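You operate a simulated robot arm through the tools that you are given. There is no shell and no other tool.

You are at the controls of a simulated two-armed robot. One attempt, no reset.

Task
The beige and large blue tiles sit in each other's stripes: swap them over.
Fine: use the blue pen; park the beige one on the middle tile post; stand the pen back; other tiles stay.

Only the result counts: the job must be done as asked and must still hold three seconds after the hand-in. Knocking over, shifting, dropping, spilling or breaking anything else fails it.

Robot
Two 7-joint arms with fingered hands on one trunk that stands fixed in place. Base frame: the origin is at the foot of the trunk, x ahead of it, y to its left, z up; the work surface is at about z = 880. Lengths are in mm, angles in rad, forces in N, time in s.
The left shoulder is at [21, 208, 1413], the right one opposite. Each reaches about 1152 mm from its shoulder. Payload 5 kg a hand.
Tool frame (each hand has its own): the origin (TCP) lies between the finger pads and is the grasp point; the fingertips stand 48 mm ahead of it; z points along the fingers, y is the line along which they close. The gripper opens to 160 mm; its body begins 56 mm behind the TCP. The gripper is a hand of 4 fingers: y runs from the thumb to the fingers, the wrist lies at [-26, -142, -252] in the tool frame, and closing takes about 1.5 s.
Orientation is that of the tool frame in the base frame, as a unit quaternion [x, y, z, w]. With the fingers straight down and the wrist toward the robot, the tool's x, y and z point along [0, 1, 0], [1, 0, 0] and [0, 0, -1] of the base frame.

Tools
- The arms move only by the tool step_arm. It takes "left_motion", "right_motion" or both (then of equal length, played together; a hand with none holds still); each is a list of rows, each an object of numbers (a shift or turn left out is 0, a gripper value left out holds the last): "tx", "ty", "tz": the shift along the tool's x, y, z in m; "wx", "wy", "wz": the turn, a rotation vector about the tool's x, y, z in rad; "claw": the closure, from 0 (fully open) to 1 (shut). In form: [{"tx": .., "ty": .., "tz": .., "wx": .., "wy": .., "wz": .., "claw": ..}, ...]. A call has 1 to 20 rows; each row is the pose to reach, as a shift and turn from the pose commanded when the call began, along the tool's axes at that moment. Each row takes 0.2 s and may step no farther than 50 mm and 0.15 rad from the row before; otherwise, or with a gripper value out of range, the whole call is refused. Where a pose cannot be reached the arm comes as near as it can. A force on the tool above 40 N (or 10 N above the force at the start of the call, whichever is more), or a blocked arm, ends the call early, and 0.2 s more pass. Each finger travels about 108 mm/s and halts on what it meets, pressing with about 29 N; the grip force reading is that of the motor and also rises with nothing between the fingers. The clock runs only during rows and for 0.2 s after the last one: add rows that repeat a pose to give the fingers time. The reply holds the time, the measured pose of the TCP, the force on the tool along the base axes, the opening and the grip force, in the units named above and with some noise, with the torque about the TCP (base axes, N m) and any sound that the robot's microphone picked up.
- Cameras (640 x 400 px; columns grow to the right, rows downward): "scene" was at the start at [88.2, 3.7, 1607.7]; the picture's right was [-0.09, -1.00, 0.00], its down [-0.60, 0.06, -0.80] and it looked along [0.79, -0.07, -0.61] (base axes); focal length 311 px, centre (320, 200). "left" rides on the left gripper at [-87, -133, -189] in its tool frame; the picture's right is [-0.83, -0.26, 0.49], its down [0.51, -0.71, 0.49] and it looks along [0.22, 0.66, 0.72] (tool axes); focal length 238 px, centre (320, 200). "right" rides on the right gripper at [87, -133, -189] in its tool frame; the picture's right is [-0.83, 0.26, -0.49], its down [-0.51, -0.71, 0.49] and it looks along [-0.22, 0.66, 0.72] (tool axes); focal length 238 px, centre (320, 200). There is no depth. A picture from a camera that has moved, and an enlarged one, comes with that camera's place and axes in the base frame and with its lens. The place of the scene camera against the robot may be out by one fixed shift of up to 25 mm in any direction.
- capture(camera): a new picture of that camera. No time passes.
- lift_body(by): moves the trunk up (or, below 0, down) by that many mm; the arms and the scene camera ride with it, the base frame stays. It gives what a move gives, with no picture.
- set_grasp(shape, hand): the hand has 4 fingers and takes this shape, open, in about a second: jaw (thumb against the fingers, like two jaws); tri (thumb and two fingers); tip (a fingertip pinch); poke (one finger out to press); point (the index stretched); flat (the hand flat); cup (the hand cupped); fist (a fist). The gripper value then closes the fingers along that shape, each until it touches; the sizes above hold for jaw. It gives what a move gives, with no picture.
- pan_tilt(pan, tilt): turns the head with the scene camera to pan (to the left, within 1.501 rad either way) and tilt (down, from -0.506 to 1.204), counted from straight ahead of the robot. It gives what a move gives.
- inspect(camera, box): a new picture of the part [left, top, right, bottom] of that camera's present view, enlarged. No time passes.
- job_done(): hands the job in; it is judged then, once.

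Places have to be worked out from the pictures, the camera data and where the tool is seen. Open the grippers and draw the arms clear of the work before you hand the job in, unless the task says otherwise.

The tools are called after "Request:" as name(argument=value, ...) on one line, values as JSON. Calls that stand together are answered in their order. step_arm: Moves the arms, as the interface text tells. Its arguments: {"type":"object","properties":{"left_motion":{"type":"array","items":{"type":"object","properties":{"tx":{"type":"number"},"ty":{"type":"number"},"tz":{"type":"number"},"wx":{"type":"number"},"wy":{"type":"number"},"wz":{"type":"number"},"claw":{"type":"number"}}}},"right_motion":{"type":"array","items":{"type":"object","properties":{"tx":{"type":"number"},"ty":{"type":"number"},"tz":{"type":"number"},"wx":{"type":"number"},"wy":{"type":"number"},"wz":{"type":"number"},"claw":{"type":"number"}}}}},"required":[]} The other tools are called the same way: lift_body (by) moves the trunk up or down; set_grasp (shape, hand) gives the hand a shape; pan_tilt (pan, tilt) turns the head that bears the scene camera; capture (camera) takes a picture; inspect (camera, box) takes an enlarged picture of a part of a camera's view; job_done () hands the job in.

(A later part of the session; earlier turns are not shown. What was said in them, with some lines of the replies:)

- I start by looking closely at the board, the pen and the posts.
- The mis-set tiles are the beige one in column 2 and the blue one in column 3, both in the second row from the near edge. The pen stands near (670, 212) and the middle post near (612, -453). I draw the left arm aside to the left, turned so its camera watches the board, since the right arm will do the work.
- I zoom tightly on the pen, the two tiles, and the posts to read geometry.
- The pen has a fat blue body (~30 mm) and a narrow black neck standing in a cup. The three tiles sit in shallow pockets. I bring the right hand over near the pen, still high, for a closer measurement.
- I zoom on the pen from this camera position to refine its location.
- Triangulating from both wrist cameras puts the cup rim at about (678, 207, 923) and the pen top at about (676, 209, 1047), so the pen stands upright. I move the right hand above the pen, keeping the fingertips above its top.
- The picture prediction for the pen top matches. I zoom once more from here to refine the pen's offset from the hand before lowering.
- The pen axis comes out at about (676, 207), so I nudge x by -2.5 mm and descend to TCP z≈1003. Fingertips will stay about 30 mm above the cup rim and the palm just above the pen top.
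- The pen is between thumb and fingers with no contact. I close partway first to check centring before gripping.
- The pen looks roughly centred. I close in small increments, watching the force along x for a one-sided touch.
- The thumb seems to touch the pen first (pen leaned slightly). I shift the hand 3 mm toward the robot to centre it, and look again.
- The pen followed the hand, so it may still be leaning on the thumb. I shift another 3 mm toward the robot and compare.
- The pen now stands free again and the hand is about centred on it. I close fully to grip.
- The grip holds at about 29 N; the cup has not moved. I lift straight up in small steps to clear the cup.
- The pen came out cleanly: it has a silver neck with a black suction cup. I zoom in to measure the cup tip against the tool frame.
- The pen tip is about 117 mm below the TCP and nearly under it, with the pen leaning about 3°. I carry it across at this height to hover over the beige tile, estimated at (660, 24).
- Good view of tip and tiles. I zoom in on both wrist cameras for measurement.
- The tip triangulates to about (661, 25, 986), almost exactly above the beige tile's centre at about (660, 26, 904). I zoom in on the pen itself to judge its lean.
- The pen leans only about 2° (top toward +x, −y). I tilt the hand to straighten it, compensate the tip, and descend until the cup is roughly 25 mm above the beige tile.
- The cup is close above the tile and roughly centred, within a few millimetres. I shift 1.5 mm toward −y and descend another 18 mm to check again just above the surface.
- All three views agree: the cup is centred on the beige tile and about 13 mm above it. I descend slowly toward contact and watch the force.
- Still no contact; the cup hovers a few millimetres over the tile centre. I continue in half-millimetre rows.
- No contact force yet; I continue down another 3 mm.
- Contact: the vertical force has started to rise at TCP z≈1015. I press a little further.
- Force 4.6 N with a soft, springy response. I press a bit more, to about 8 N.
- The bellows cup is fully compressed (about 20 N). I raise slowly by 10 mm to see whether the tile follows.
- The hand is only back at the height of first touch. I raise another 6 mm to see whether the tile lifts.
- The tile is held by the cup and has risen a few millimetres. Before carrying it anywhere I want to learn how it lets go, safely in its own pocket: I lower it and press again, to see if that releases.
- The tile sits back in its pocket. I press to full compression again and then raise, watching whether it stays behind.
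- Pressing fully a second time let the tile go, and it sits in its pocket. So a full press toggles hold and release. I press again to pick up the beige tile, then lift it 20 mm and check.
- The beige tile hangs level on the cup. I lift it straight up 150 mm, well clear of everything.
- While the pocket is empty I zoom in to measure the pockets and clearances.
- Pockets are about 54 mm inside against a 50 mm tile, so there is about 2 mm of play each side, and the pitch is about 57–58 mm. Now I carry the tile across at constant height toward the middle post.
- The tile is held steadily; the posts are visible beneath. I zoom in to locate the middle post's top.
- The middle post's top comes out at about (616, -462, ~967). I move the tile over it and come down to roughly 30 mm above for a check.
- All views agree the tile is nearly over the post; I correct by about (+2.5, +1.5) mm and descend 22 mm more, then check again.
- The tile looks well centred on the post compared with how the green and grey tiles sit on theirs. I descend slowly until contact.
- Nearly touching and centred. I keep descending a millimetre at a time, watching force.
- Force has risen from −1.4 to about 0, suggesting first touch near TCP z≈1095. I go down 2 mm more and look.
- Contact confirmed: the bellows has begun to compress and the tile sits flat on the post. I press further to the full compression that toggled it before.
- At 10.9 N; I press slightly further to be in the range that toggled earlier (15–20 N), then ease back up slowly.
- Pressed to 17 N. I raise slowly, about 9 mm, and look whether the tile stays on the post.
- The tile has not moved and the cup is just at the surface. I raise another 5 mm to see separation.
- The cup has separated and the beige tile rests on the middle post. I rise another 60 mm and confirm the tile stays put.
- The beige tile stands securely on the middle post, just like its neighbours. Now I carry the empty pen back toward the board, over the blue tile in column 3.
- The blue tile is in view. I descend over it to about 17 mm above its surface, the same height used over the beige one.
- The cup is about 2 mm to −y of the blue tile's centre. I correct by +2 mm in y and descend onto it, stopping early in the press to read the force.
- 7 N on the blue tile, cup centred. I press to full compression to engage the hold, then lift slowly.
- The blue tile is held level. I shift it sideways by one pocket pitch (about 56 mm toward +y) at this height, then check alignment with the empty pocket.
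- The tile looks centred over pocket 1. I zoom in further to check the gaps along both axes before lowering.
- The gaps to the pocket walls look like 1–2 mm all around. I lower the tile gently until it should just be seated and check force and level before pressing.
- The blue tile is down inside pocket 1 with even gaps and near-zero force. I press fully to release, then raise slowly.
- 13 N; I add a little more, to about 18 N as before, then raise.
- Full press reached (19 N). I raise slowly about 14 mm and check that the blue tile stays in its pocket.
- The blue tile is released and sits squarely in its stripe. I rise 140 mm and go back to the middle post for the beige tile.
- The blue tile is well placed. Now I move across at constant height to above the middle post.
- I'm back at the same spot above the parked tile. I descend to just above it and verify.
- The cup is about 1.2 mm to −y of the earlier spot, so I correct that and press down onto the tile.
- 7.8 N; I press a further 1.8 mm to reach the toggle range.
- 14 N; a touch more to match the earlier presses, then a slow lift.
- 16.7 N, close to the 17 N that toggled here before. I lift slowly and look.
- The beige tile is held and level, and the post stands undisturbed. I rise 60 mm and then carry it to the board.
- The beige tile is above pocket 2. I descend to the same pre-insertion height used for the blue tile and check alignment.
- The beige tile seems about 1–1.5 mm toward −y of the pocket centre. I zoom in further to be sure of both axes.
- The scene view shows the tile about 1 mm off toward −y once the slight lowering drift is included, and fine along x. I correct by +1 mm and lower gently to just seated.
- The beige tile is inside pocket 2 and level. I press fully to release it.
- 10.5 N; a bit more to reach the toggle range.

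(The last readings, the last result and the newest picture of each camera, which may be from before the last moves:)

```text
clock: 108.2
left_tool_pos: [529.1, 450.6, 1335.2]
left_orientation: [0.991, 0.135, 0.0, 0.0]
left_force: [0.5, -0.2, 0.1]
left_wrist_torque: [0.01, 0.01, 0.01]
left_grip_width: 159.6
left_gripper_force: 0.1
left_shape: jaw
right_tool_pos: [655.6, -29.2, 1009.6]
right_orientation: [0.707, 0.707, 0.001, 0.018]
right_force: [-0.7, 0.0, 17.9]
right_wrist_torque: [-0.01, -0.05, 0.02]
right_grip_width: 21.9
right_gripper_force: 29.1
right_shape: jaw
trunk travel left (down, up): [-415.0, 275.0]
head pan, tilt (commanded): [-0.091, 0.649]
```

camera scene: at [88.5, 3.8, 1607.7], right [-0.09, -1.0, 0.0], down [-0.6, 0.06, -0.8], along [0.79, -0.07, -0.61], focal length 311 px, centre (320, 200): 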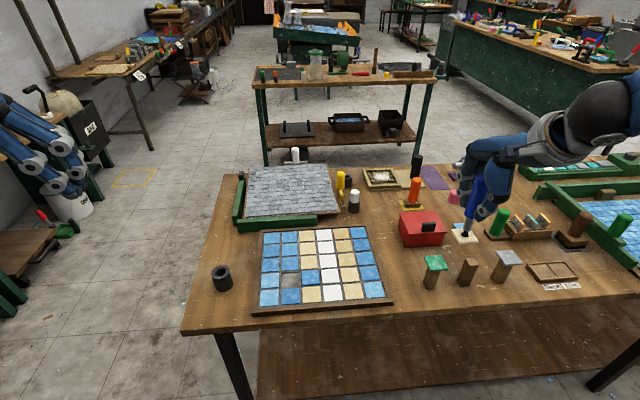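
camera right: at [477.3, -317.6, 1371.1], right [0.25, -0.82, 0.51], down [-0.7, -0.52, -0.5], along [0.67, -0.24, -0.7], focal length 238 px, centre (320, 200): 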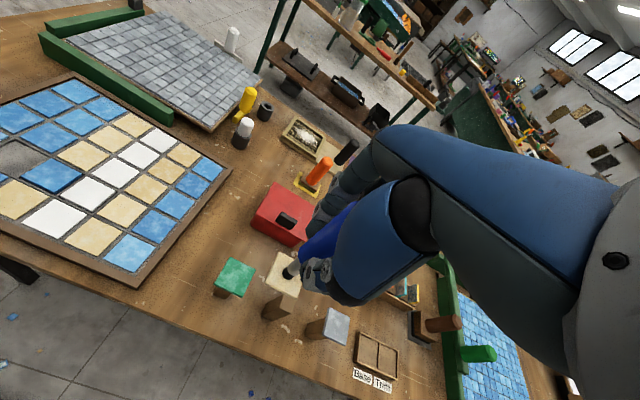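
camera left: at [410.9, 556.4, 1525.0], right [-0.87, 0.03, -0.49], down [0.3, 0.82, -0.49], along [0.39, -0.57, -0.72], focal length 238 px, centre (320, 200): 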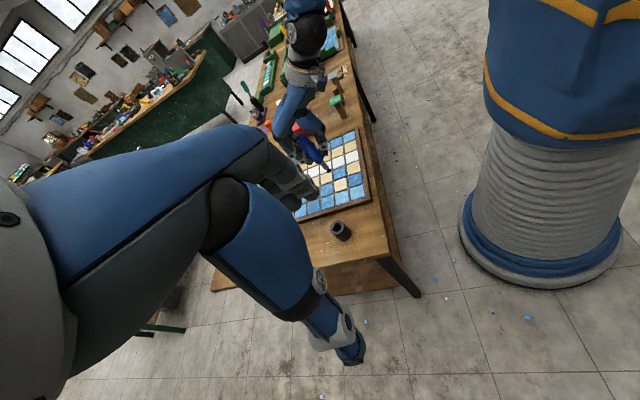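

17.9 N. I raise slowly and check the tile remains in the pocket.

Request:
step_arm(right_motion=[{"tz": -0.001}, {"tz": -0.002}, {"tz": -0.003}, {"tz": -0.004}, {"tz": -0.005}, {"tz": -0.006}, {"tz": -0.007}, {"tz": -0.008}, {"tz": -0.01}, {"tz": -0.012}, {"tz": -0.014}, {"tz": -0.014}])

Request:
inspect(camera="scene", box=[286, 259, 336, 299])

Request:
inspect(camera="left", box=[320, 150, 360, 190])

```text
clock: 110.8
left_tool_pos: [530.1, 450.6, 1335.3]
left_orientation: [0.991, 0.136, 0.0, 0.001]
left_force: [0.1, 0.3, -0.3]
left_wrist_torque: [-0.01, 0.01, -0.02]
left_grip_width: 159.7
left_gripper_force: 0.0
left_shape: jaw
right_tool_pos: [656.9, -28.2, 1022.4]
right_orientation: [0.707, 0.707, 0.0, 0.017]
right_force: [0.6, 0.2, -0.5]
right_wrist_torque: [-0.01, 0.0, 0.02]
right_grip_width: 21.9
right_gripper_force: 29.0
right_shape: jaw
trunk travel left (down, up): [-415.0, 275.0]
head pan, tilt (commanded): [-0.091, 0.649]
```

```text
10.00 times, centred on (311, 279) of scene
camera zoom: at [88.4, 4.0, 1607.7], right [-0.09, -1.0, 0.0], down [-0.6, 0.05, -0.8], along [0.79, -0.07, -0.61], focal length 3109 px, centre (410, -590)
```

zoom: 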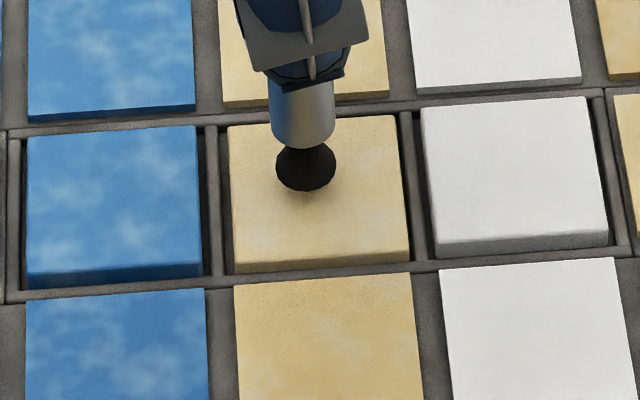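

```text
10.00 times, centred on (340, 170) of left
camera zoom: at [411.3, 555.5, 1525.2], right [-0.87, 0.03, -0.49], down [0.3, 0.82, -0.49], along [0.39, -0.57, -0.72], focal length 2384 px, centre (120, 500)
```

zoom: 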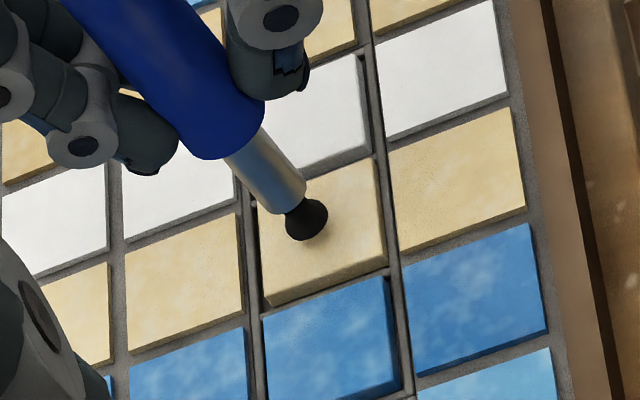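

Beige is released and sits in its own stripe; both tiles are swapped. I rise 140 mm and then take the pen back to its cup.

Request:
step_arm(right_motion=[{"tx": -0.0002, "ty": 0.0002, "tz": -0.008}, {"tx": -0.0007, "ty": 0.0007, "tz": -0.025}, {"tx": -0.0013, "ty": 0.0014, "tz": -0.05}, {"tx": -0.0019, "ty": 0.002, "tz": -0.075}, {"tx": -0.0025, "ty": 0.0027, "tz": -0.1}, {"tx": -0.0032, "ty": 0.0034, "tz": -0.125}, {"tx": -0.0035, "ty": 0.0038, "tz": -0.14}, {"tx": -0.0035, "ty": 0.0038, "tz": -0.14}])

Request:
inspect(camera="scene", box=[250, 220, 400, 320])

Request:
inspect(camera="right", box=[180, 220, 360, 380])

```text
clock: 112.6
left_tool_pos: [530.5, 451.0, 1335.2]
left_orientation: [0.991, 0.135, 0.0, 0.0]
left_force: [-0.2, -0.6, 0.3]
left_wrist_torque: [-0.04, 0.05, 0.0]
left_grip_width: 160.0
left_gripper_force: 0.1
left_shape: jaw
right_tool_pos: [656.2, -28.4, 1163.5]
right_orientation: [0.707, 0.707, 0.0, 0.018]
right_force: [0.5, -0.3, -1.6]
right_wrist_torque: [0.07, 0.05, 0.01]
right_grip_width: 21.7
right_gripper_force: 28.8
right_shape: jaw
trunk travel left (down, up): [-415.0, 275.0]
head pan, tilt (commanded): [-0.091, 0.649]
```

```text
4.00 times, centred on (325, 270) of scene
camera zoom: at [88.8, 3.9, 1607.6], right [-0.09, -1.0, 0.0], down [-0.6, 0.06, -0.8], along [0.79, -0.07, -0.61], focal length 1244 px, centre (300, -80)
```

zoom: 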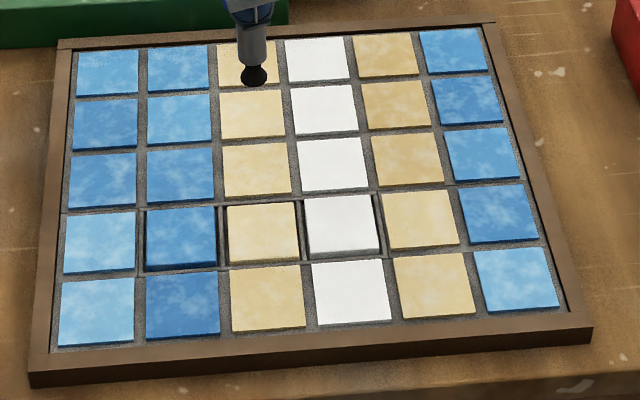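

```text
2.50 times, centred on (270, 300) of right
camera zoom: at [519.9, 63.1, 1347.3], right [0.25, -0.82, 0.51], down [-0.7, -0.52, -0.5], along [0.67, -0.24, -0.7], focal length 596 px, centre (445, -50)
```

zoom: 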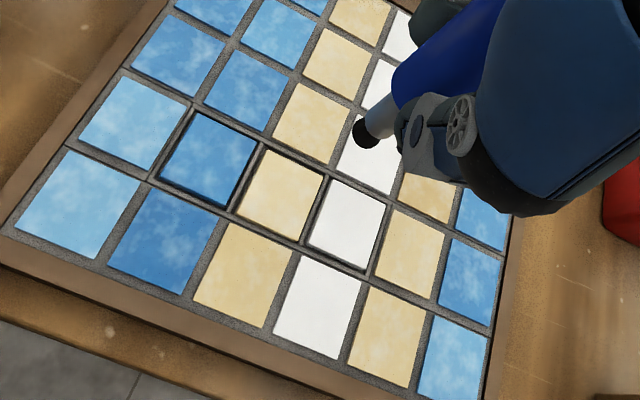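

The board pattern is now right. I carry the pen to above its cup, undoing the small hand tilt on the way so the hand returns to its original grasp orientation.

Request:
step_arm(right_motion=[{"tx": 0.012, "ty": 0.0007, "tz": -0.0003, "wx": 0.0014, "wy": 0.0013}, {"tx": 0.036, "ty": 0.0022, "tz": -0.0008, "wx": 0.0041, "wy": 0.0038}, {"tx": 0.06, "ty": 0.0036, "tz": -0.0014, "wx": 0.0068, "wy": 0.0063}, {"tx": 0.084, "ty": 0.0051, "tz": -0.0019, "wx": 0.0096, "wy": 0.0088}, {"tx": 0.108, "ty": 0.0065, "tz": -0.0025, "wx": 0.0123, "wy": 0.0114}, {"tx": 0.132, "ty": 0.008, "tz": -0.0031, "wx": 0.015, "wy": 0.0139}, {"tx": 0.156, "ty": 0.0094, "tz": -0.0036, "wx": 0.0177, "wy": 0.0164}, {"tx": 0.18, "ty": 0.0108, "tz": -0.0042, "wx": 0.0205, "wy": 0.019}, {"tx": 0.204, "ty": 0.0123, "tz": -0.0047, "wx": 0.0232, "wy": 0.0215}, {"tx": 0.225, "ty": 0.0136, "tz": -0.0052, "wx": 0.0256, "wy": 0.0237}, {"tx": 0.2373, "ty": 0.0143, "tz": -0.0055, "wx": 0.027, "wy": 0.025}, {"tx": 0.2373, "ty": 0.0143, "tz": -0.0055, "wx": 0.027, "wy": 0.025}])

Request:
capture(camera="right")

Request:
capture(camera="scene")

```text
clock: 115.2
left_tool_pos: [529.7, 450.6, 1335.2]
left_orientation: [0.991, 0.134, 0.0, -0.001]
left_force: [0.2, 0.5, 0.4]
left_wrist_torque: [-0.01, -0.04, -0.04]
left_grip_width: 159.7
left_gripper_force: 0.1
left_shape: jaw
right_tool_pos: [670.2, 209.1, 1163.3]
right_orientation: [0.707, 0.708, 0.001, 0.0]
right_force: [0.1, -0.3, -1.0]
right_wrist_torque: [0.01, 0.01, 0.03]
right_grip_width: 21.9
right_gripper_force: 29.3
right_shape: jaw
trunk travel left (down, up): [-415.0, 275.0]
head pan, tilt (commanded): [-0.091, 0.649]
```

```text
taken
camera right: at [537.8, 296.1, 1352.9], right [0.26, -0.83, 0.49], down [-0.71, -0.51, -0.49], along [0.66, -0.22, -0.72], focal length 238 px, centre (320, 200)
```

right: 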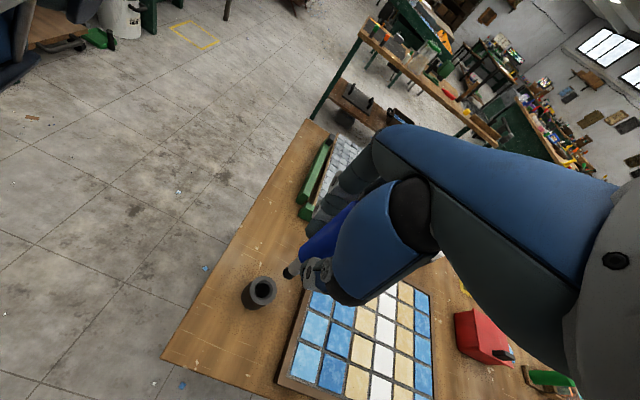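

```text
taken
camera scene: at [88.1, 4.1, 1607.7], right [-0.09, -1.0, 0.0], down [-0.6, 0.05, -0.8], along [0.79, -0.07, -0.61], focal length 311 px, centre (320, 200)
```

scene: 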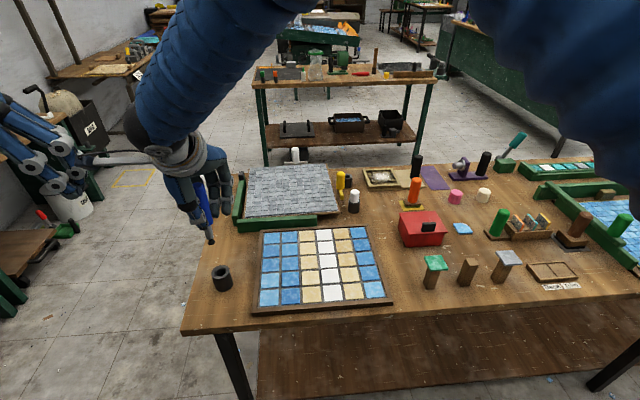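

I descend to the same height as right after the pickup (TCP z≈1104) to compare with that earlier picture pixel by pixel.

Request:
step_arm(right_motion=[{"tz": 0.01}, {"tz": 0.025}, {"tz": 0.04}, {"tz": 0.053}, {"tz": 0.059}, {"tz": 0.059}])

Request:
inspect(camera="right", box=[240, 230, 340, 310])

Request:
inspect(camera="left", box=[300, 190, 360, 240])

Request:
inspect(camera="scene", box=[200, 220, 250, 260])

```text
clock: 116.6
left_tool_pos: [529.7, 450.6, 1334.5]
left_orientation: [0.991, 0.135, -0.001, 0.001]
left_force: [-0.1, -0.2, 0.6]
left_wrist_torque: [0.01, 0.0, 0.01]
left_grip_width: 159.9
left_gripper_force: 0.1
left_shape: jaw
right_tool_pos: [669.7, 209.5, 1104.1]
right_orientation: [0.707, 0.708, 0.0, 0.0]
right_force: [0.6, 0.4, -2.0]
right_wrist_torque: [0.02, -0.04, -0.01]
right_grip_width: 21.6
right_gripper_force: 28.4
right_shape: jaw
trunk travel left (down, up): [-415.0, 275.0]
head pan, tilt (commanded): [-0.091, 0.649]
```

```text
5.00 times, centred on (290, 270) of right
camera zoom: at [537.6, 296.4, 1293.6], right [0.26, -0.83, 0.49], down [-0.71, -0.51, -0.49], along [0.66, -0.22, -0.72], focal length 1192 px, centre (470, -150)
```

zoom: 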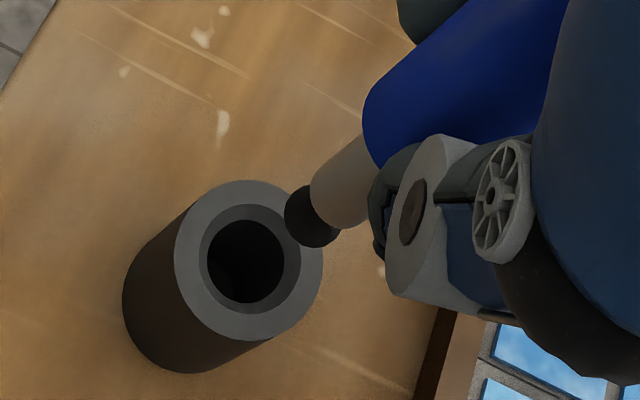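

```text
8.00 times, centred on (330, 215) of left
camera zoom: at [411.2, 555.6, 1525.3], right [-0.87, 0.03, -0.49], down [0.3, 0.82, -0.49], along [0.39, -0.57, -0.72], focal length 1907 px, centre (240, 80)
```

zoom: 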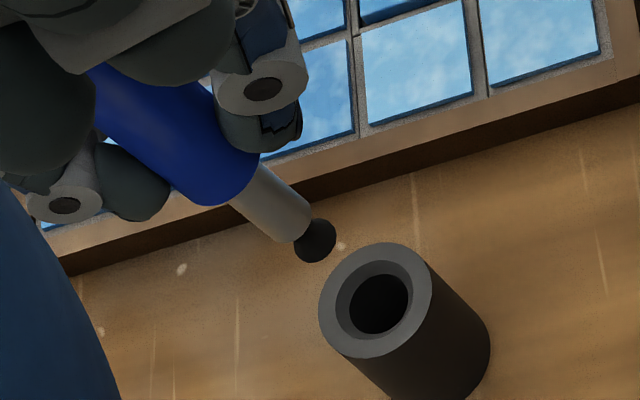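

```text
10.00 times, centred on (225, 240) of scene
camera zoom: at [88.3, 4.2, 1607.7], right [-0.09, -1.0, 0.0], down [-0.6, 0.05, -0.8], along [0.79, -0.07, -0.61], focal length 3109 px, centre (1270, -200)
```

zoom: 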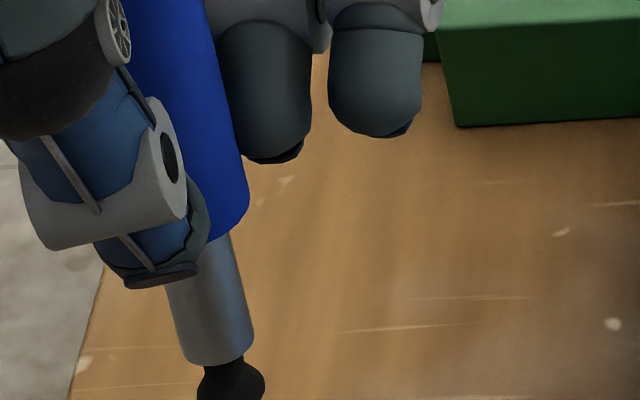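

The view matches the one right after pickup almost exactly; only about 1.4 mm of x is missing. I correct that and descend until the cup tip is just above the holder rim.

Request:
step_arm(right_motion=[{"ty": 0.0007, "tz": 0.008}, {"ty": 0.0014, "tz": 0.018}, {"ty": 0.0014, "tz": 0.03}, {"ty": 0.0014, "tz": 0.04}, {"ty": 0.0014, "tz": 0.047}, {"ty": 0.0014, "tz": 0.047}])

Request:
inspect(camera="right", box=[240, 230, 340, 310])

Request:
inspect(camera="left", box=[310, 200, 360, 240])

Request:
inspect(camera="scene", box=[200, 245, 250, 295])

```text
clock: 118.0
left_tool_pos: [531.5, 450.4, 1335.2]
left_orientation: [0.991, 0.135, 0.0, 0.0]
left_force: [0.1, 0.7, 0.6]
left_wrist_torque: [-0.01, -0.04, 0.0]
left_grip_width: 159.9
left_gripper_force: 0.0
left_shape: jaw
right_tool_pos: [672.3, 209.2, 1056.4]
right_orientation: [0.708, 0.707, -0.001, 0.0]
right_force: [-0.2, -0.3, -0.8]
right_wrist_torque: [-0.03, -0.02, -0.02]
right_grip_width: 21.9
right_gripper_force: 28.7
right_shape: jaw
trunk travel left (down, up): [-415.0, 275.0]
head pan, tilt (commanded): [-0.091, 0.649]
```

```text
5.00 times, centred on (290, 270) of right
camera zoom: at [539.7, 295.7, 1246.1], right [0.26, -0.83, 0.49], down [-0.71, -0.51, -0.49], along [0.66, -0.22, -0.72], focal length 1192 px, centre (470, -150)
```

zoom: 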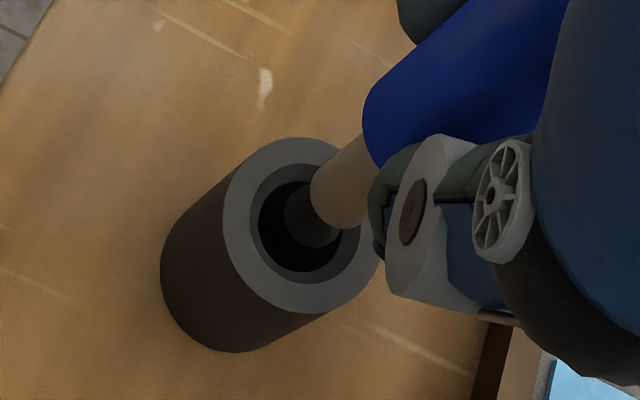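

```text
10.00 times, centred on (335, 220) of left
camera zoom: at [411.1, 555.6, 1525.3], right [-0.87, 0.03, -0.49], down [0.3, 0.82, -0.49], along [0.39, -0.57, -0.72], focal length 2384 px, centre (170, 0)
```

zoom: 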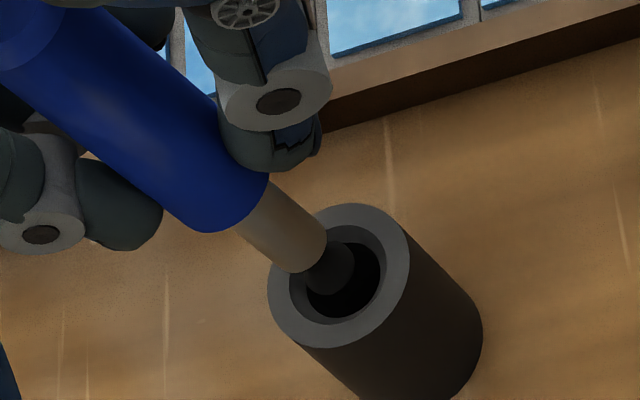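

```text
8.00 times, centred on (225, 270) of scene
camera zoom: at [88.3, 4.2, 1607.7], right [-0.09, -1.0, 0.0], down [-0.6, 0.05, -0.8], along [0.79, -0.07, -0.61], focal length 2487 px, centre (1080, -360)
```

zoom: 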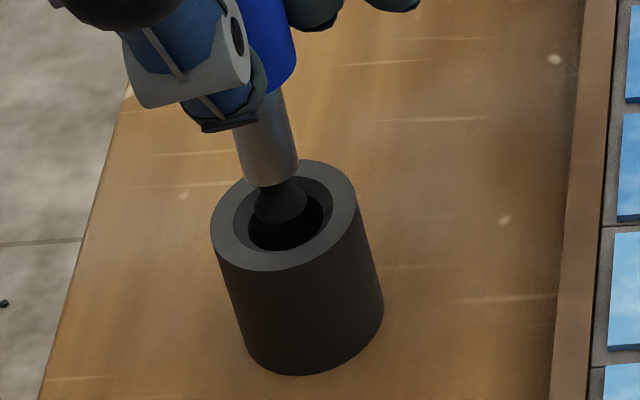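

The tip is entering the hole roughly centred in all three views. I continue down in small steps, checking force.

Request:
step_arm(right_motion=[{"tz": 0.003}, {"tz": 0.006}, {"tz": 0.009}, {"tz": 0.012}, {"tz": 0.015}, {"tz": 0.018}, {"tz": 0.02}, {"tz": 0.02}])

Request:
inspect(camera="left", box=[310, 200, 360, 240])

Request:
inspect(camera="scene", box=[200, 245, 250, 295])

Request:
inspect(camera="right", box=[240, 210, 340, 310])

```text
clock: 119.8
left_tool_pos: [530.0, 451.0, 1334.6]
left_orientation: [0.991, 0.135, 0.0, -0.001]
left_force: [0.4, 0.8, 0.2]
left_wrist_torque: [0.01, -0.03, -0.05]
left_grip_width: 159.6
left_gripper_force: 0.1
left_shape: jaw
right_tool_pos: [672.2, 209.2, 1036.7]
right_orientation: [0.707, 0.707, 0.0, 0.001]
right_force: [0.3, 0.1, 0.0]
right_wrist_torque: [-0.01, 0.02, -0.01]
right_grip_width: 21.7
right_gripper_force: 29.3
right_shape: jaw
trunk travel left (down, up): [-415.0, 275.0]
head pan, tilt (commanded): [-0.091, 0.649]
```

```text
10.00 times, centred on (335, 220) of left
camera zoom: at [411.2, 555.7, 1525.2], right [-0.87, 0.03, -0.49], down [0.3, 0.82, -0.49], along [0.39, -0.57, -0.72], focal length 2384 px, centre (170, 0)
```

zoom: 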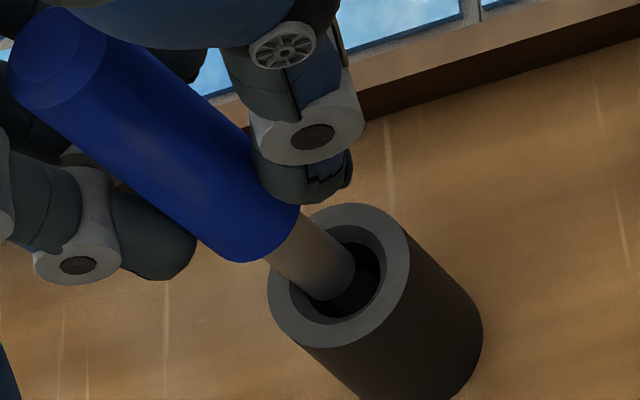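

```text
8.00 times, centred on (225, 270) of scene
camera zoom: at [88.4, 4.2, 1607.7], right [-0.09, -1.0, 0.0], down [-0.6, 0.05, -0.8], along [0.79, -0.07, -0.61], focal length 2487 px, centre (1080, -360)
```

zoom: 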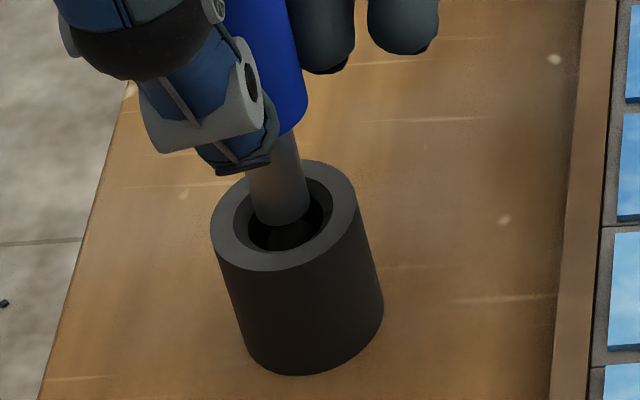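

```text
4.00 times, centred on (290, 260) of right
camera zoom: at [540.1, 295.8, 1225.9], right [0.26, -0.83, 0.49], down [-0.71, -0.51, -0.49], along [0.66, -0.22, -0.72], focal length 953 px, centre (440, -40)
```

zoom: 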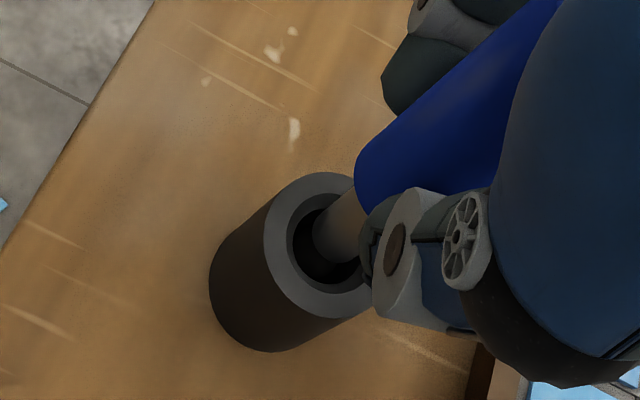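

Neck is going in with no force. I continue down to a few millimetres above the original standing height.

Request:
step_arm(right_motion=[{"tz": 0.003}, {"tz": 0.006}, {"tz": 0.009}, {"tz": 0.012}, {"tz": 0.015}, {"tz": 0.018}, {"tz": 0.021}, {"tz": 0.024}, {"tz": 0.026}, {"tz": 0.026}])

Request:
inspect(camera="left", box=[300, 190, 360, 240])

Request:
inspect(camera="scene", box=[200, 245, 250, 295])

```text
clock: 122.0
left_tool_pos: [529.9, 450.8, 1334.5]
left_orientation: [0.991, 0.135, 0.0, 0.0]
left_force: [-0.4, 0.1, 0.0]
left_wrist_torque: [-0.01, 0.0, 0.04]
left_grip_width: 159.7
left_gripper_force: 0.0
left_shape: jaw
right_tool_pos: [671.8, 209.7, 1011.4]
right_orientation: [0.707, 0.707, 0.0, 0.0]
right_force: [0.2, 0.2, -1.5]
right_wrist_torque: [-0.03, 0.02, -0.01]
right_grip_width: 21.6
right_gripper_force: 29.4
right_shape: jaw
trunk travel left (down, up): [-415.0, 275.0]
head pan, tilt (commanded): [-0.091, 0.649]
```

```text
8.00 times, centred on (330, 215) of left
camera zoom: at [411.2, 555.6, 1525.2], right [-0.87, 0.03, -0.49], down [0.3, 0.82, -0.49], along [0.39, -0.57, -0.72], focal length 1907 px, centre (240, 80)
```

zoom: 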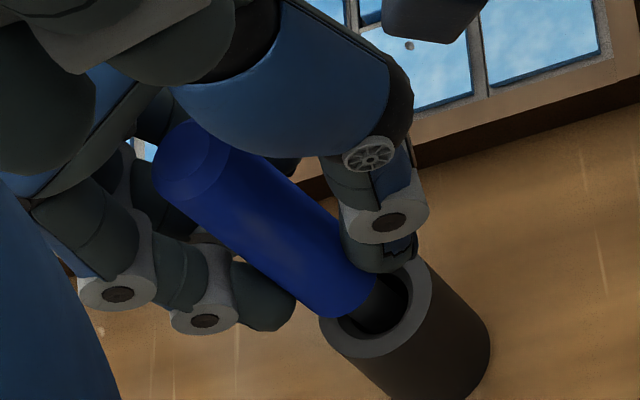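

```text
8.00 times, centred on (225, 270) of scene
camera zoom: at [88.3, 4.2, 1607.7], right [-0.09, -1.0, 0.0], down [-0.6, 0.05, -0.8], along [0.79, -0.07, -0.61], focal length 2487 px, centre (1080, -360)
```

zoom: 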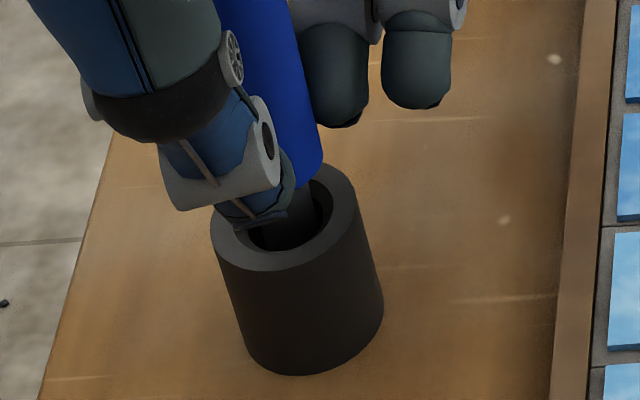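

No contact yet. I approach the original height (TCP≈1003) in 1 mm steps.

Request:
step_arm(right_motion=[{"tz": 0.001}, {"tz": 0.002}, {"tz": 0.003}, {"tz": 0.004}, {"tz": 0.005}, {"tz": 0.006}, {"tz": 0.006}])

```text
clock: 123.6
left_tool_pos: [530.1, 450.8, 1335.4]
left_orientation: [0.991, 0.136, -0.001, 0.0]
left_force: [0.4, 0.0, 0.3]
left_wrist_torque: [-0.02, -0.01, 0.0]
left_grip_width: 159.5
left_gripper_force: 0.1
left_shape: jaw
right_tool_pos: [672.0, 208.8, 1006.1]
right_orientation: [0.707, 0.708, 0.0, 0.0]
right_force: [-0.1, 0.6, -0.5]
right_wrist_torque: [0.01, 0.0, 0.01]
right_grip_width: 21.7
right_gripper_force: 28.9
right_shape: jaw
trunk travel left (down, up): [-415.0, 275.0]
head pan, tilt (commanded): [-0.091, 0.649]
```

Request:
step_arm(right_motion=[{"tz": 0.001}, {"tz": 0.002}, {"tz": 0.003}, {"tz": 0.003}])

Request:
inspect(camera="left", box=[300, 190, 360, 240])

Request:
inspect(camera="right", box=[230, 200, 380, 330])

```text
clock: 124.6
left_tool_pos: [531.1, 450.3, 1334.8]
left_orientation: [0.991, 0.134, 0.0, 0.0]
left_force: [-0.1, 0.1, -0.2]
left_wrist_torque: [-0.04, -0.02, -0.04]
left_grip_width: 159.8
left_gripper_force: 0.1
left_shape: jaw
right_tool_pos: [672.0, 209.1, 1002.5]
right_orientation: [0.707, 0.707, 0.0, 0.0]
right_force: [-0.5, -0.2, 0.7]
right_wrist_torque: [-0.03, -0.01, -0.04]
right_grip_width: 21.6
right_gripper_force: 29.4
right_shape: jaw
trunk travel left (down, up): [-415.0, 275.0]
head pan, tilt (commanded): [-0.091, 0.649]
```

```text
8.00 times, centred on (330, 215) of left
camera zoom: at [411.1, 555.6, 1525.3], right [-0.87, 0.03, -0.49], down [0.3, 0.82, -0.49], along [0.39, -0.57, -0.72], focal length 1907 px, centre (240, 80)
```

zoom: 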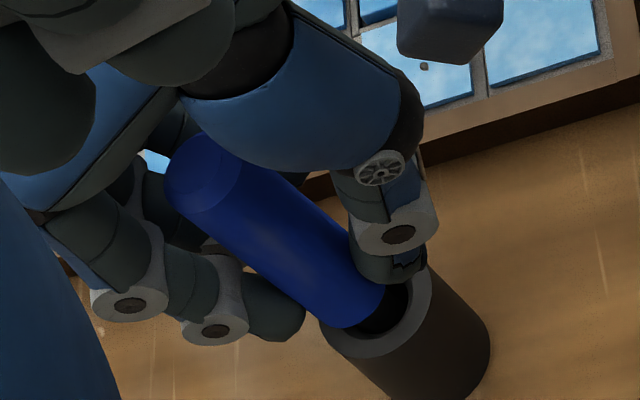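

```text
3.08 times, centred on (305, 265) of right
camera zoom: at [539.9, 295.7, 1191.5], right [0.26, -0.83, 0.49], down [-0.71, -0.51, -0.49], along [0.66, -0.22, -0.72], focal length 733 px, centre (366, 0)
```

zoom: 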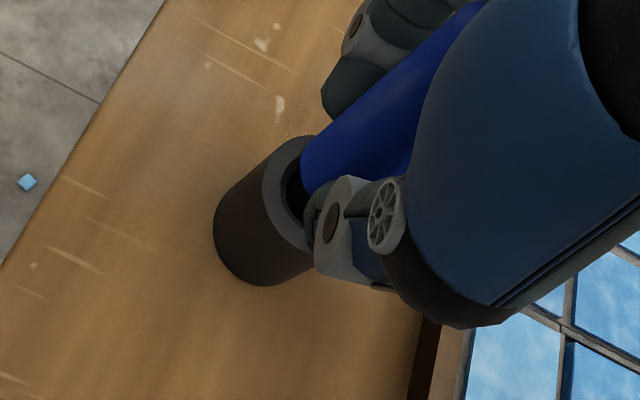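

Light contact (force rose to +0.7 N): the pen stands on the cup floor just as it did at first. I open the fingers gradually.

Request:
step_arm(right_motion=[{"claw": 0.88}, {"claw": 0.85}, {"claw": 0.82}, {"claw": 0.79}, {"claw": 0.76}, {"claw": 0.72}, {"claw": 0.68}, {"claw": 0.68}])

Request:
inspect(camera="left", box=[300, 190, 360, 240])

Request:
inspect(camera="right", box=[230, 200, 380, 330])

```text
clock: 126.4
left_tool_pos: [530.6, 450.5, 1334.9]
left_orientation: [0.991, 0.135, 0.0, 0.0]
left_force: [0.3, 0.2, -0.5]
left_wrist_torque: [0.0, 0.04, -0.04]
left_grip_width: 159.7
left_gripper_force: 0.1
left_shape: jaw
right_tool_pos: [671.8, 209.0, 1001.5]
right_orientation: [0.707, 0.707, -0.001, 0.0]
right_force: [-0.2, 0.4, -0.9]
right_wrist_torque: [0.02, 0.02, -0.04]
right_grip_width: 50.8
right_gripper_force: 0.0
right_shape: jaw
trunk travel left (down, up): [-415.0, 275.0]
head pan, tilt (commanded): [-0.091, 0.649]
```

```text
8.00 times, centred on (330, 215) of left
camera zoom: at [411.2, 555.6, 1525.2], right [-0.87, 0.03, -0.49], down [0.3, 0.82, -0.49], along [0.39, -0.57, -0.72], focal length 1907 px, centre (240, 80)
```

zoom: 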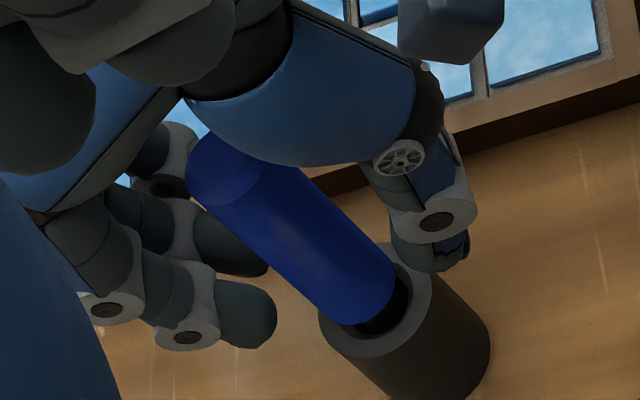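

```text
3.08 times, centred on (305, 265) of right
camera zoom: at [539.8, 295.7, 1191.3], right [0.26, -0.83, 0.49], down [-0.71, -0.51, -0.49], along [0.66, -0.22, -0.72], focal length 733 px, centre (366, 0)
```

zoom: 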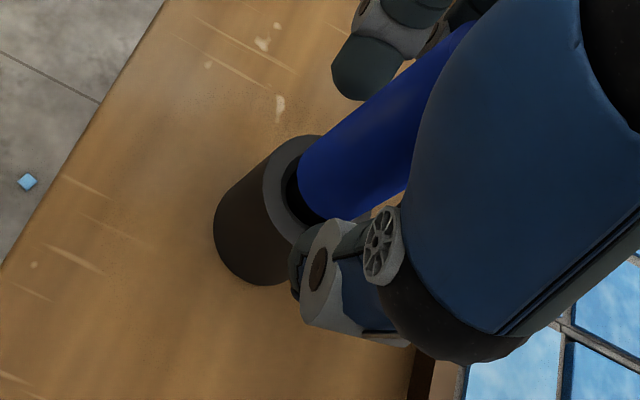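

The pen stands free again at its original position. I open fully, then withdraw straight up.

Request:
step_arm(right_motion=[{"claw": 0.55}, {"claw": 0.42}, {"claw": 0.3}, {"claw": 0.2}, {"claw": 0.1}, {"claw": 0.0}, {"claw": 0.0}, {"claw": 0.0}])

Request:
inspect(camera="left", box=[300, 190, 360, 240])

```text
clock: 128.2
left_tool_pos: [530.2, 450.0, 1334.4]
left_orientation: [0.991, 0.135, 0.0, 0.0]
left_force: [-0.3, 0.0, 0.1]
left_wrist_torque: [-0.02, -0.02, 0.02]
left_grip_width: 159.6
left_gripper_force: 0.1
left_shape: jaw
right_tool_pos: [672.5, 210.2, 1003.0]
right_orientation: [0.707, 0.707, 0.0, 0.0]
right_force: [-0.4, 0.2, -0.5]
right_wrist_torque: [-0.02, -0.05, -0.01]
right_grip_width: 159.3
right_gripper_force: 0.0
right_shape: jaw
trunk travel left (down, up): [-415.0, 275.0]
head pan, tilt (commanded): [-0.091, 0.649]
```

```text
8.00 times, centred on (330, 215) of left
camera zoom: at [411.2, 555.6, 1525.3], right [-0.87, 0.03, -0.49], down [0.3, 0.82, -0.49], along [0.39, -0.57, -0.72], focal length 1907 px, centre (240, 80)
```

zoom: 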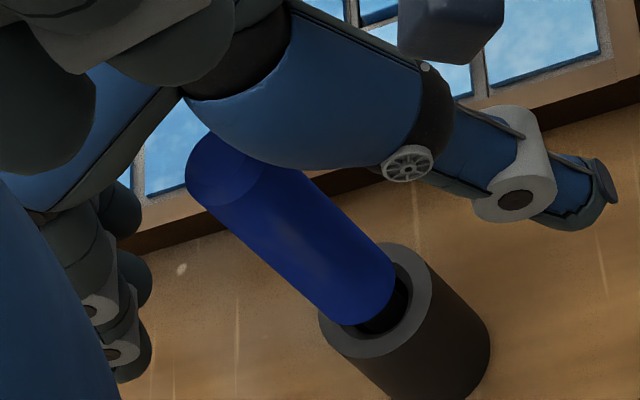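

Fingers are wide open and the pen stands alone. I raise the hand straight up, well above the pen.

Request:
step_arm(right_motion=[{"tz": -0.01}, {"tz": -0.025}, {"tz": -0.045}, {"tz": -0.07}, {"tz": -0.095}, {"tz": -0.12}, {"tz": -0.15}, {"tz": -0.18}, {"tz": -0.21}, {"tz": -0.24}, {"tz": -0.26}, {"tz": -0.26}])

Request:
capture(camera="scene")

Request:
inspect(camera="right", box=[220, 210, 360, 330])

```text
clock: 130.8
left_tool_pos: [530.6, 451.0, 1334.9]
left_orientation: [0.991, 0.135, 0.0, 0.0]
left_force: [0.9, -1.0, -0.6]
left_wrist_torque: [0.04, 0.07, 0.01]
left_grip_width: 159.8
left_gripper_force: 0.1
left_shape: jaw
right_tool_pos: [672.1, 207.9, 1261.4]
right_orientation: [0.707, 0.707, 0.0, -0.001]
right_force: [0.7, -0.3, 0.2]
right_wrist_torque: [-0.01, 0.01, -0.01]
right_grip_width: 159.7
right_gripper_force: 0.2
right_shape: jaw
trunk travel left (down, up): [-415.0, 275.0]
head pan, tilt (commanded): [-0.091, 0.649]
```

```text
taken
camera scene: at [88.6, 4.2, 1607.7], right [-0.09, -1.0, 0.0], down [-0.6, 0.05, -0.8], along [0.79, -0.07, -0.61], focal length 311 px, centre (320, 200)
```

scene: 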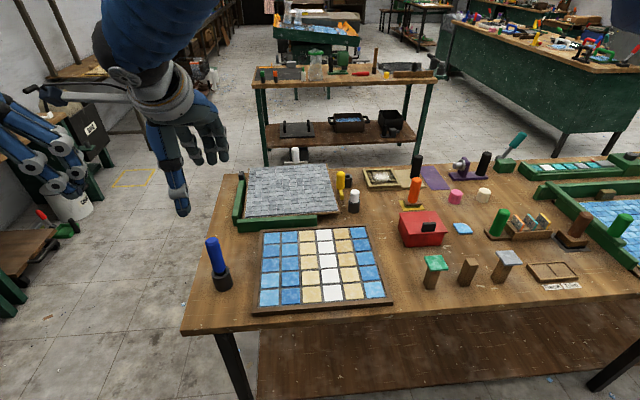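

```text
3.33 times, centred on (290, 270) of right
camera zoom: at [539.9, 295.3, 1450.4], right [0.26, -0.83, 0.49], down [-0.71, -0.51, -0.49], along [0.66, -0.22, -0.72], focal length 794 px, centre (420, -33)
```

zoom: 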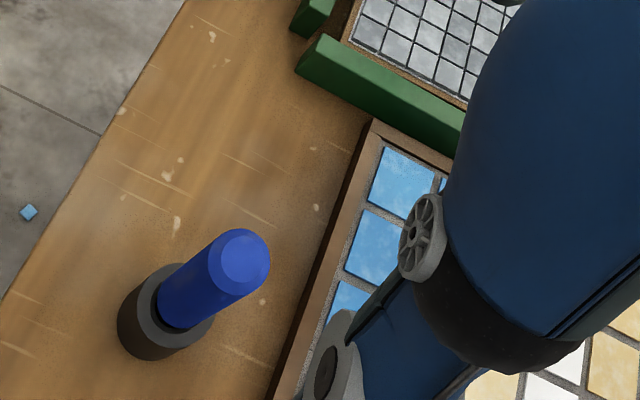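

The pen stands upright in its cup. I move the right arm back to its starting place, clear of the work, then do a last inspection.

Request:
step_arm(right_motion=[{"tx": -0.02, "ty": -0.003, "tz": -0.01}, {"tx": -0.05, "ty": -0.007, "tz": -0.02}, {"tx": -0.085, "ty": -0.011, "tz": -0.03}, {"tx": -0.12, "ty": -0.016, "tz": -0.04}, {"tx": -0.155, "ty": -0.02, "tz": -0.05}, {"tx": -0.19, "ty": -0.025, "tz": -0.06}, {"tx": -0.225, "ty": -0.03, "tz": -0.07}, {"tx": -0.26, "ty": -0.034, "tz": -0.075}, {"tx": -0.295, "ty": -0.038, "tz": -0.08}, {"tx": -0.33, "ty": -0.043, "tz": -0.085}, {"tx": -0.365, "ty": -0.048, "tz": -0.085}, {"tx": -0.4, "ty": -0.052, "tz": -0.085}, {"tx": -0.43, "ty": -0.056, "tz": -0.085}, {"tx": -0.445, "ty": -0.058, "tz": -0.085}, {"tx": -0.445, "ty": -0.058, "tz": -0.085}])

Request:
inspect(camera="scene", box=[180, 210, 400, 330])

Request:
inspect(camera="scene", box=[260, 250, 350, 310])

Request:
inspect(camera="scene", box=[390, 180, 610, 310])

Request:
inspect(camera="right", box=[50, 190, 240, 330])

Request:
inspect(camera="left", box=[280, 120, 390, 250])

```text
clock: 134.0
left_tool_pos: [529.7, 450.6, 1335.4]
left_orientation: [0.991, 0.136, 0.0, 0.0]
left_force: [0.0, 0.5, 0.2]
left_wrist_torque: [0.0, 0.02, -0.01]
left_grip_width: 159.8
left_gripper_force: 0.0
left_shape: jaw
right_tool_pos: [613.9, -235.8, 1346.4]
right_orientation: [0.707, 0.707, 0.0, 0.0]
right_force: [-0.2, -0.1, 0.1]
right_wrist_torque: [-0.02, 0.0, -0.04]
right_grip_width: 159.5
right_gripper_force: 0.0
right_shape: jaw
trunk travel left (down, up): [-415.0, 275.0]
head pan, tilt (commanded): [-0.091, 0.649]
```

```text
2.91 times, centred on (290, 270) of scene
camera zoom: at [88.2, 4.3, 1607.7], right [-0.09, -1.0, 0.0], down [-0.6, 0.05, -0.8], along [0.79, -0.07, -0.61], focal length 904 px, centre (407, -4)
```

zoom: 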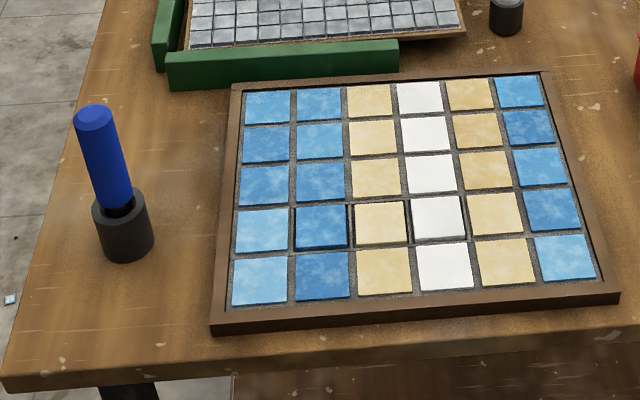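

```text
6.67 times, centred on (305, 280) of scene
camera zoom: at [88.2, 4.3, 1607.7], right [-0.09, -1.0, 0.0], down [-0.6, 0.05, -0.8], along [0.79, -0.07, -0.61], focal length 2073 px, centre (420, -333)
```

zoom: 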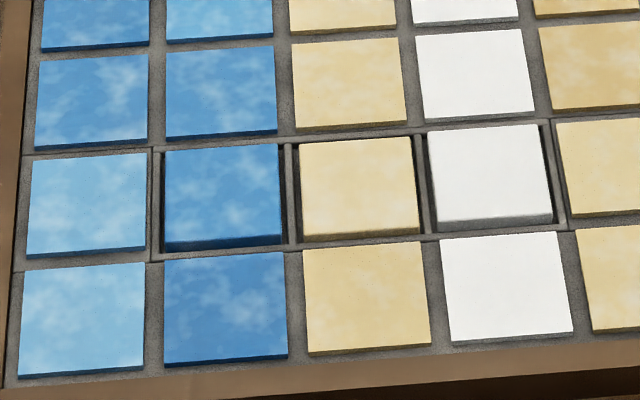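

```text
2.91 times, centred on (500, 245) of scene
camera zoom: at [88.2, 4.3, 1607.7], right [-0.09, -1.0, 0.0], down [-0.6, 0.05, -0.8], along [0.79, -0.07, -0.61], focal length 904 px, centre (-204, 69)
```

zoom: 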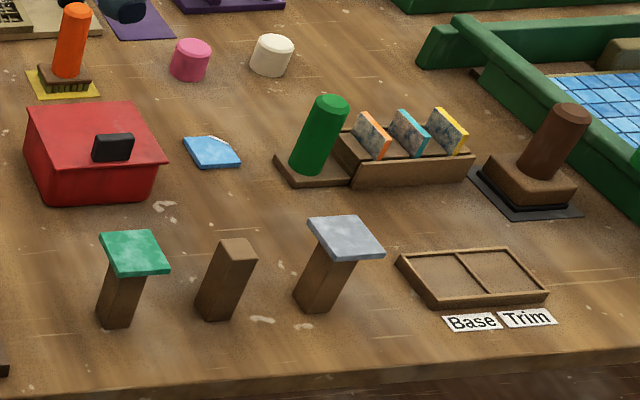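

```text
2.86 times, centred on (145, 260) of right
camera zoom: at [481.6, -149.2, 1536.1], right [0.26, -0.83, 0.49], down [-0.71, -0.51, -0.49], along [0.66, -0.22, -0.72], focal length 681 px, centre (820, 29)
```

zoom: 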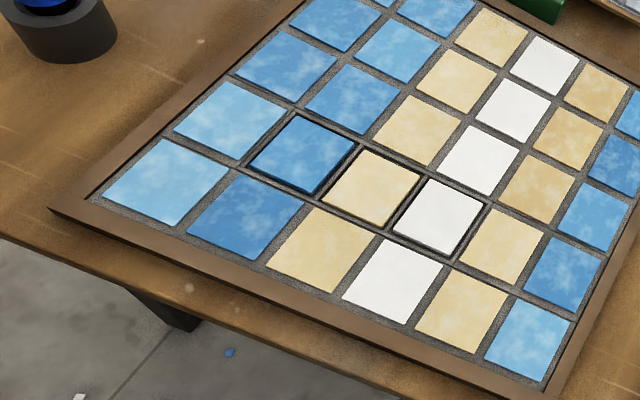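

```text
3.08 times, centred on (335, 185) of left
camera zoom: at [411.0, 555.8, 1525.2], right [-0.87, 0.03, -0.49], down [0.3, 0.82, -0.49], along [0.39, -0.57, -0.72], focal length 733 px, centre (274, 246)
```

zoom: 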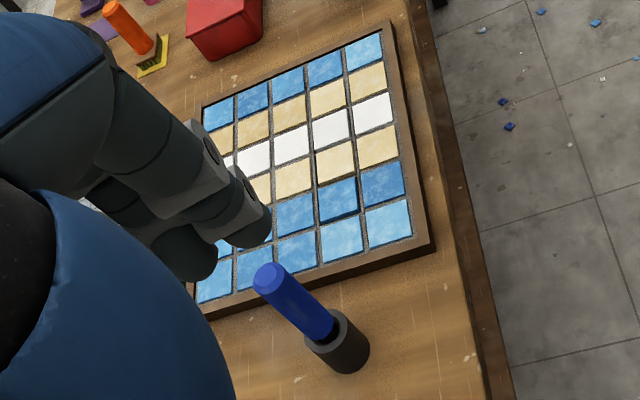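

Final check: the blue and beige tiles sit flat in their own stripes and the pen stands upright in its cup. The middle post is empty again, nothing else has moved, and both grippers are open and clear. I hand the job in.

Request:
job_done()

```text
The job is handed in.
```

I swapped the two tiles: the blue one now sits in the blue stripe and the beige one in the beige stripe, both flat in their pockets.

- **How it was done:** I used the blue pen throughout and parked the beige tile on the middle tile post while the blue one went across. I took your parking note as a temporary step, so that post is empty again.
- **The pen:** it stands upright back in its cup.
- **Everything else:** in the final pictures the other tiles, the green and grey tiles on their posts, and the rest of the bench look unmoved.
- **Robot:** both grippers are open and both arms are clear of the work.

The job is handed in. The reply only confirmed receipt, so I don't know the verdict.
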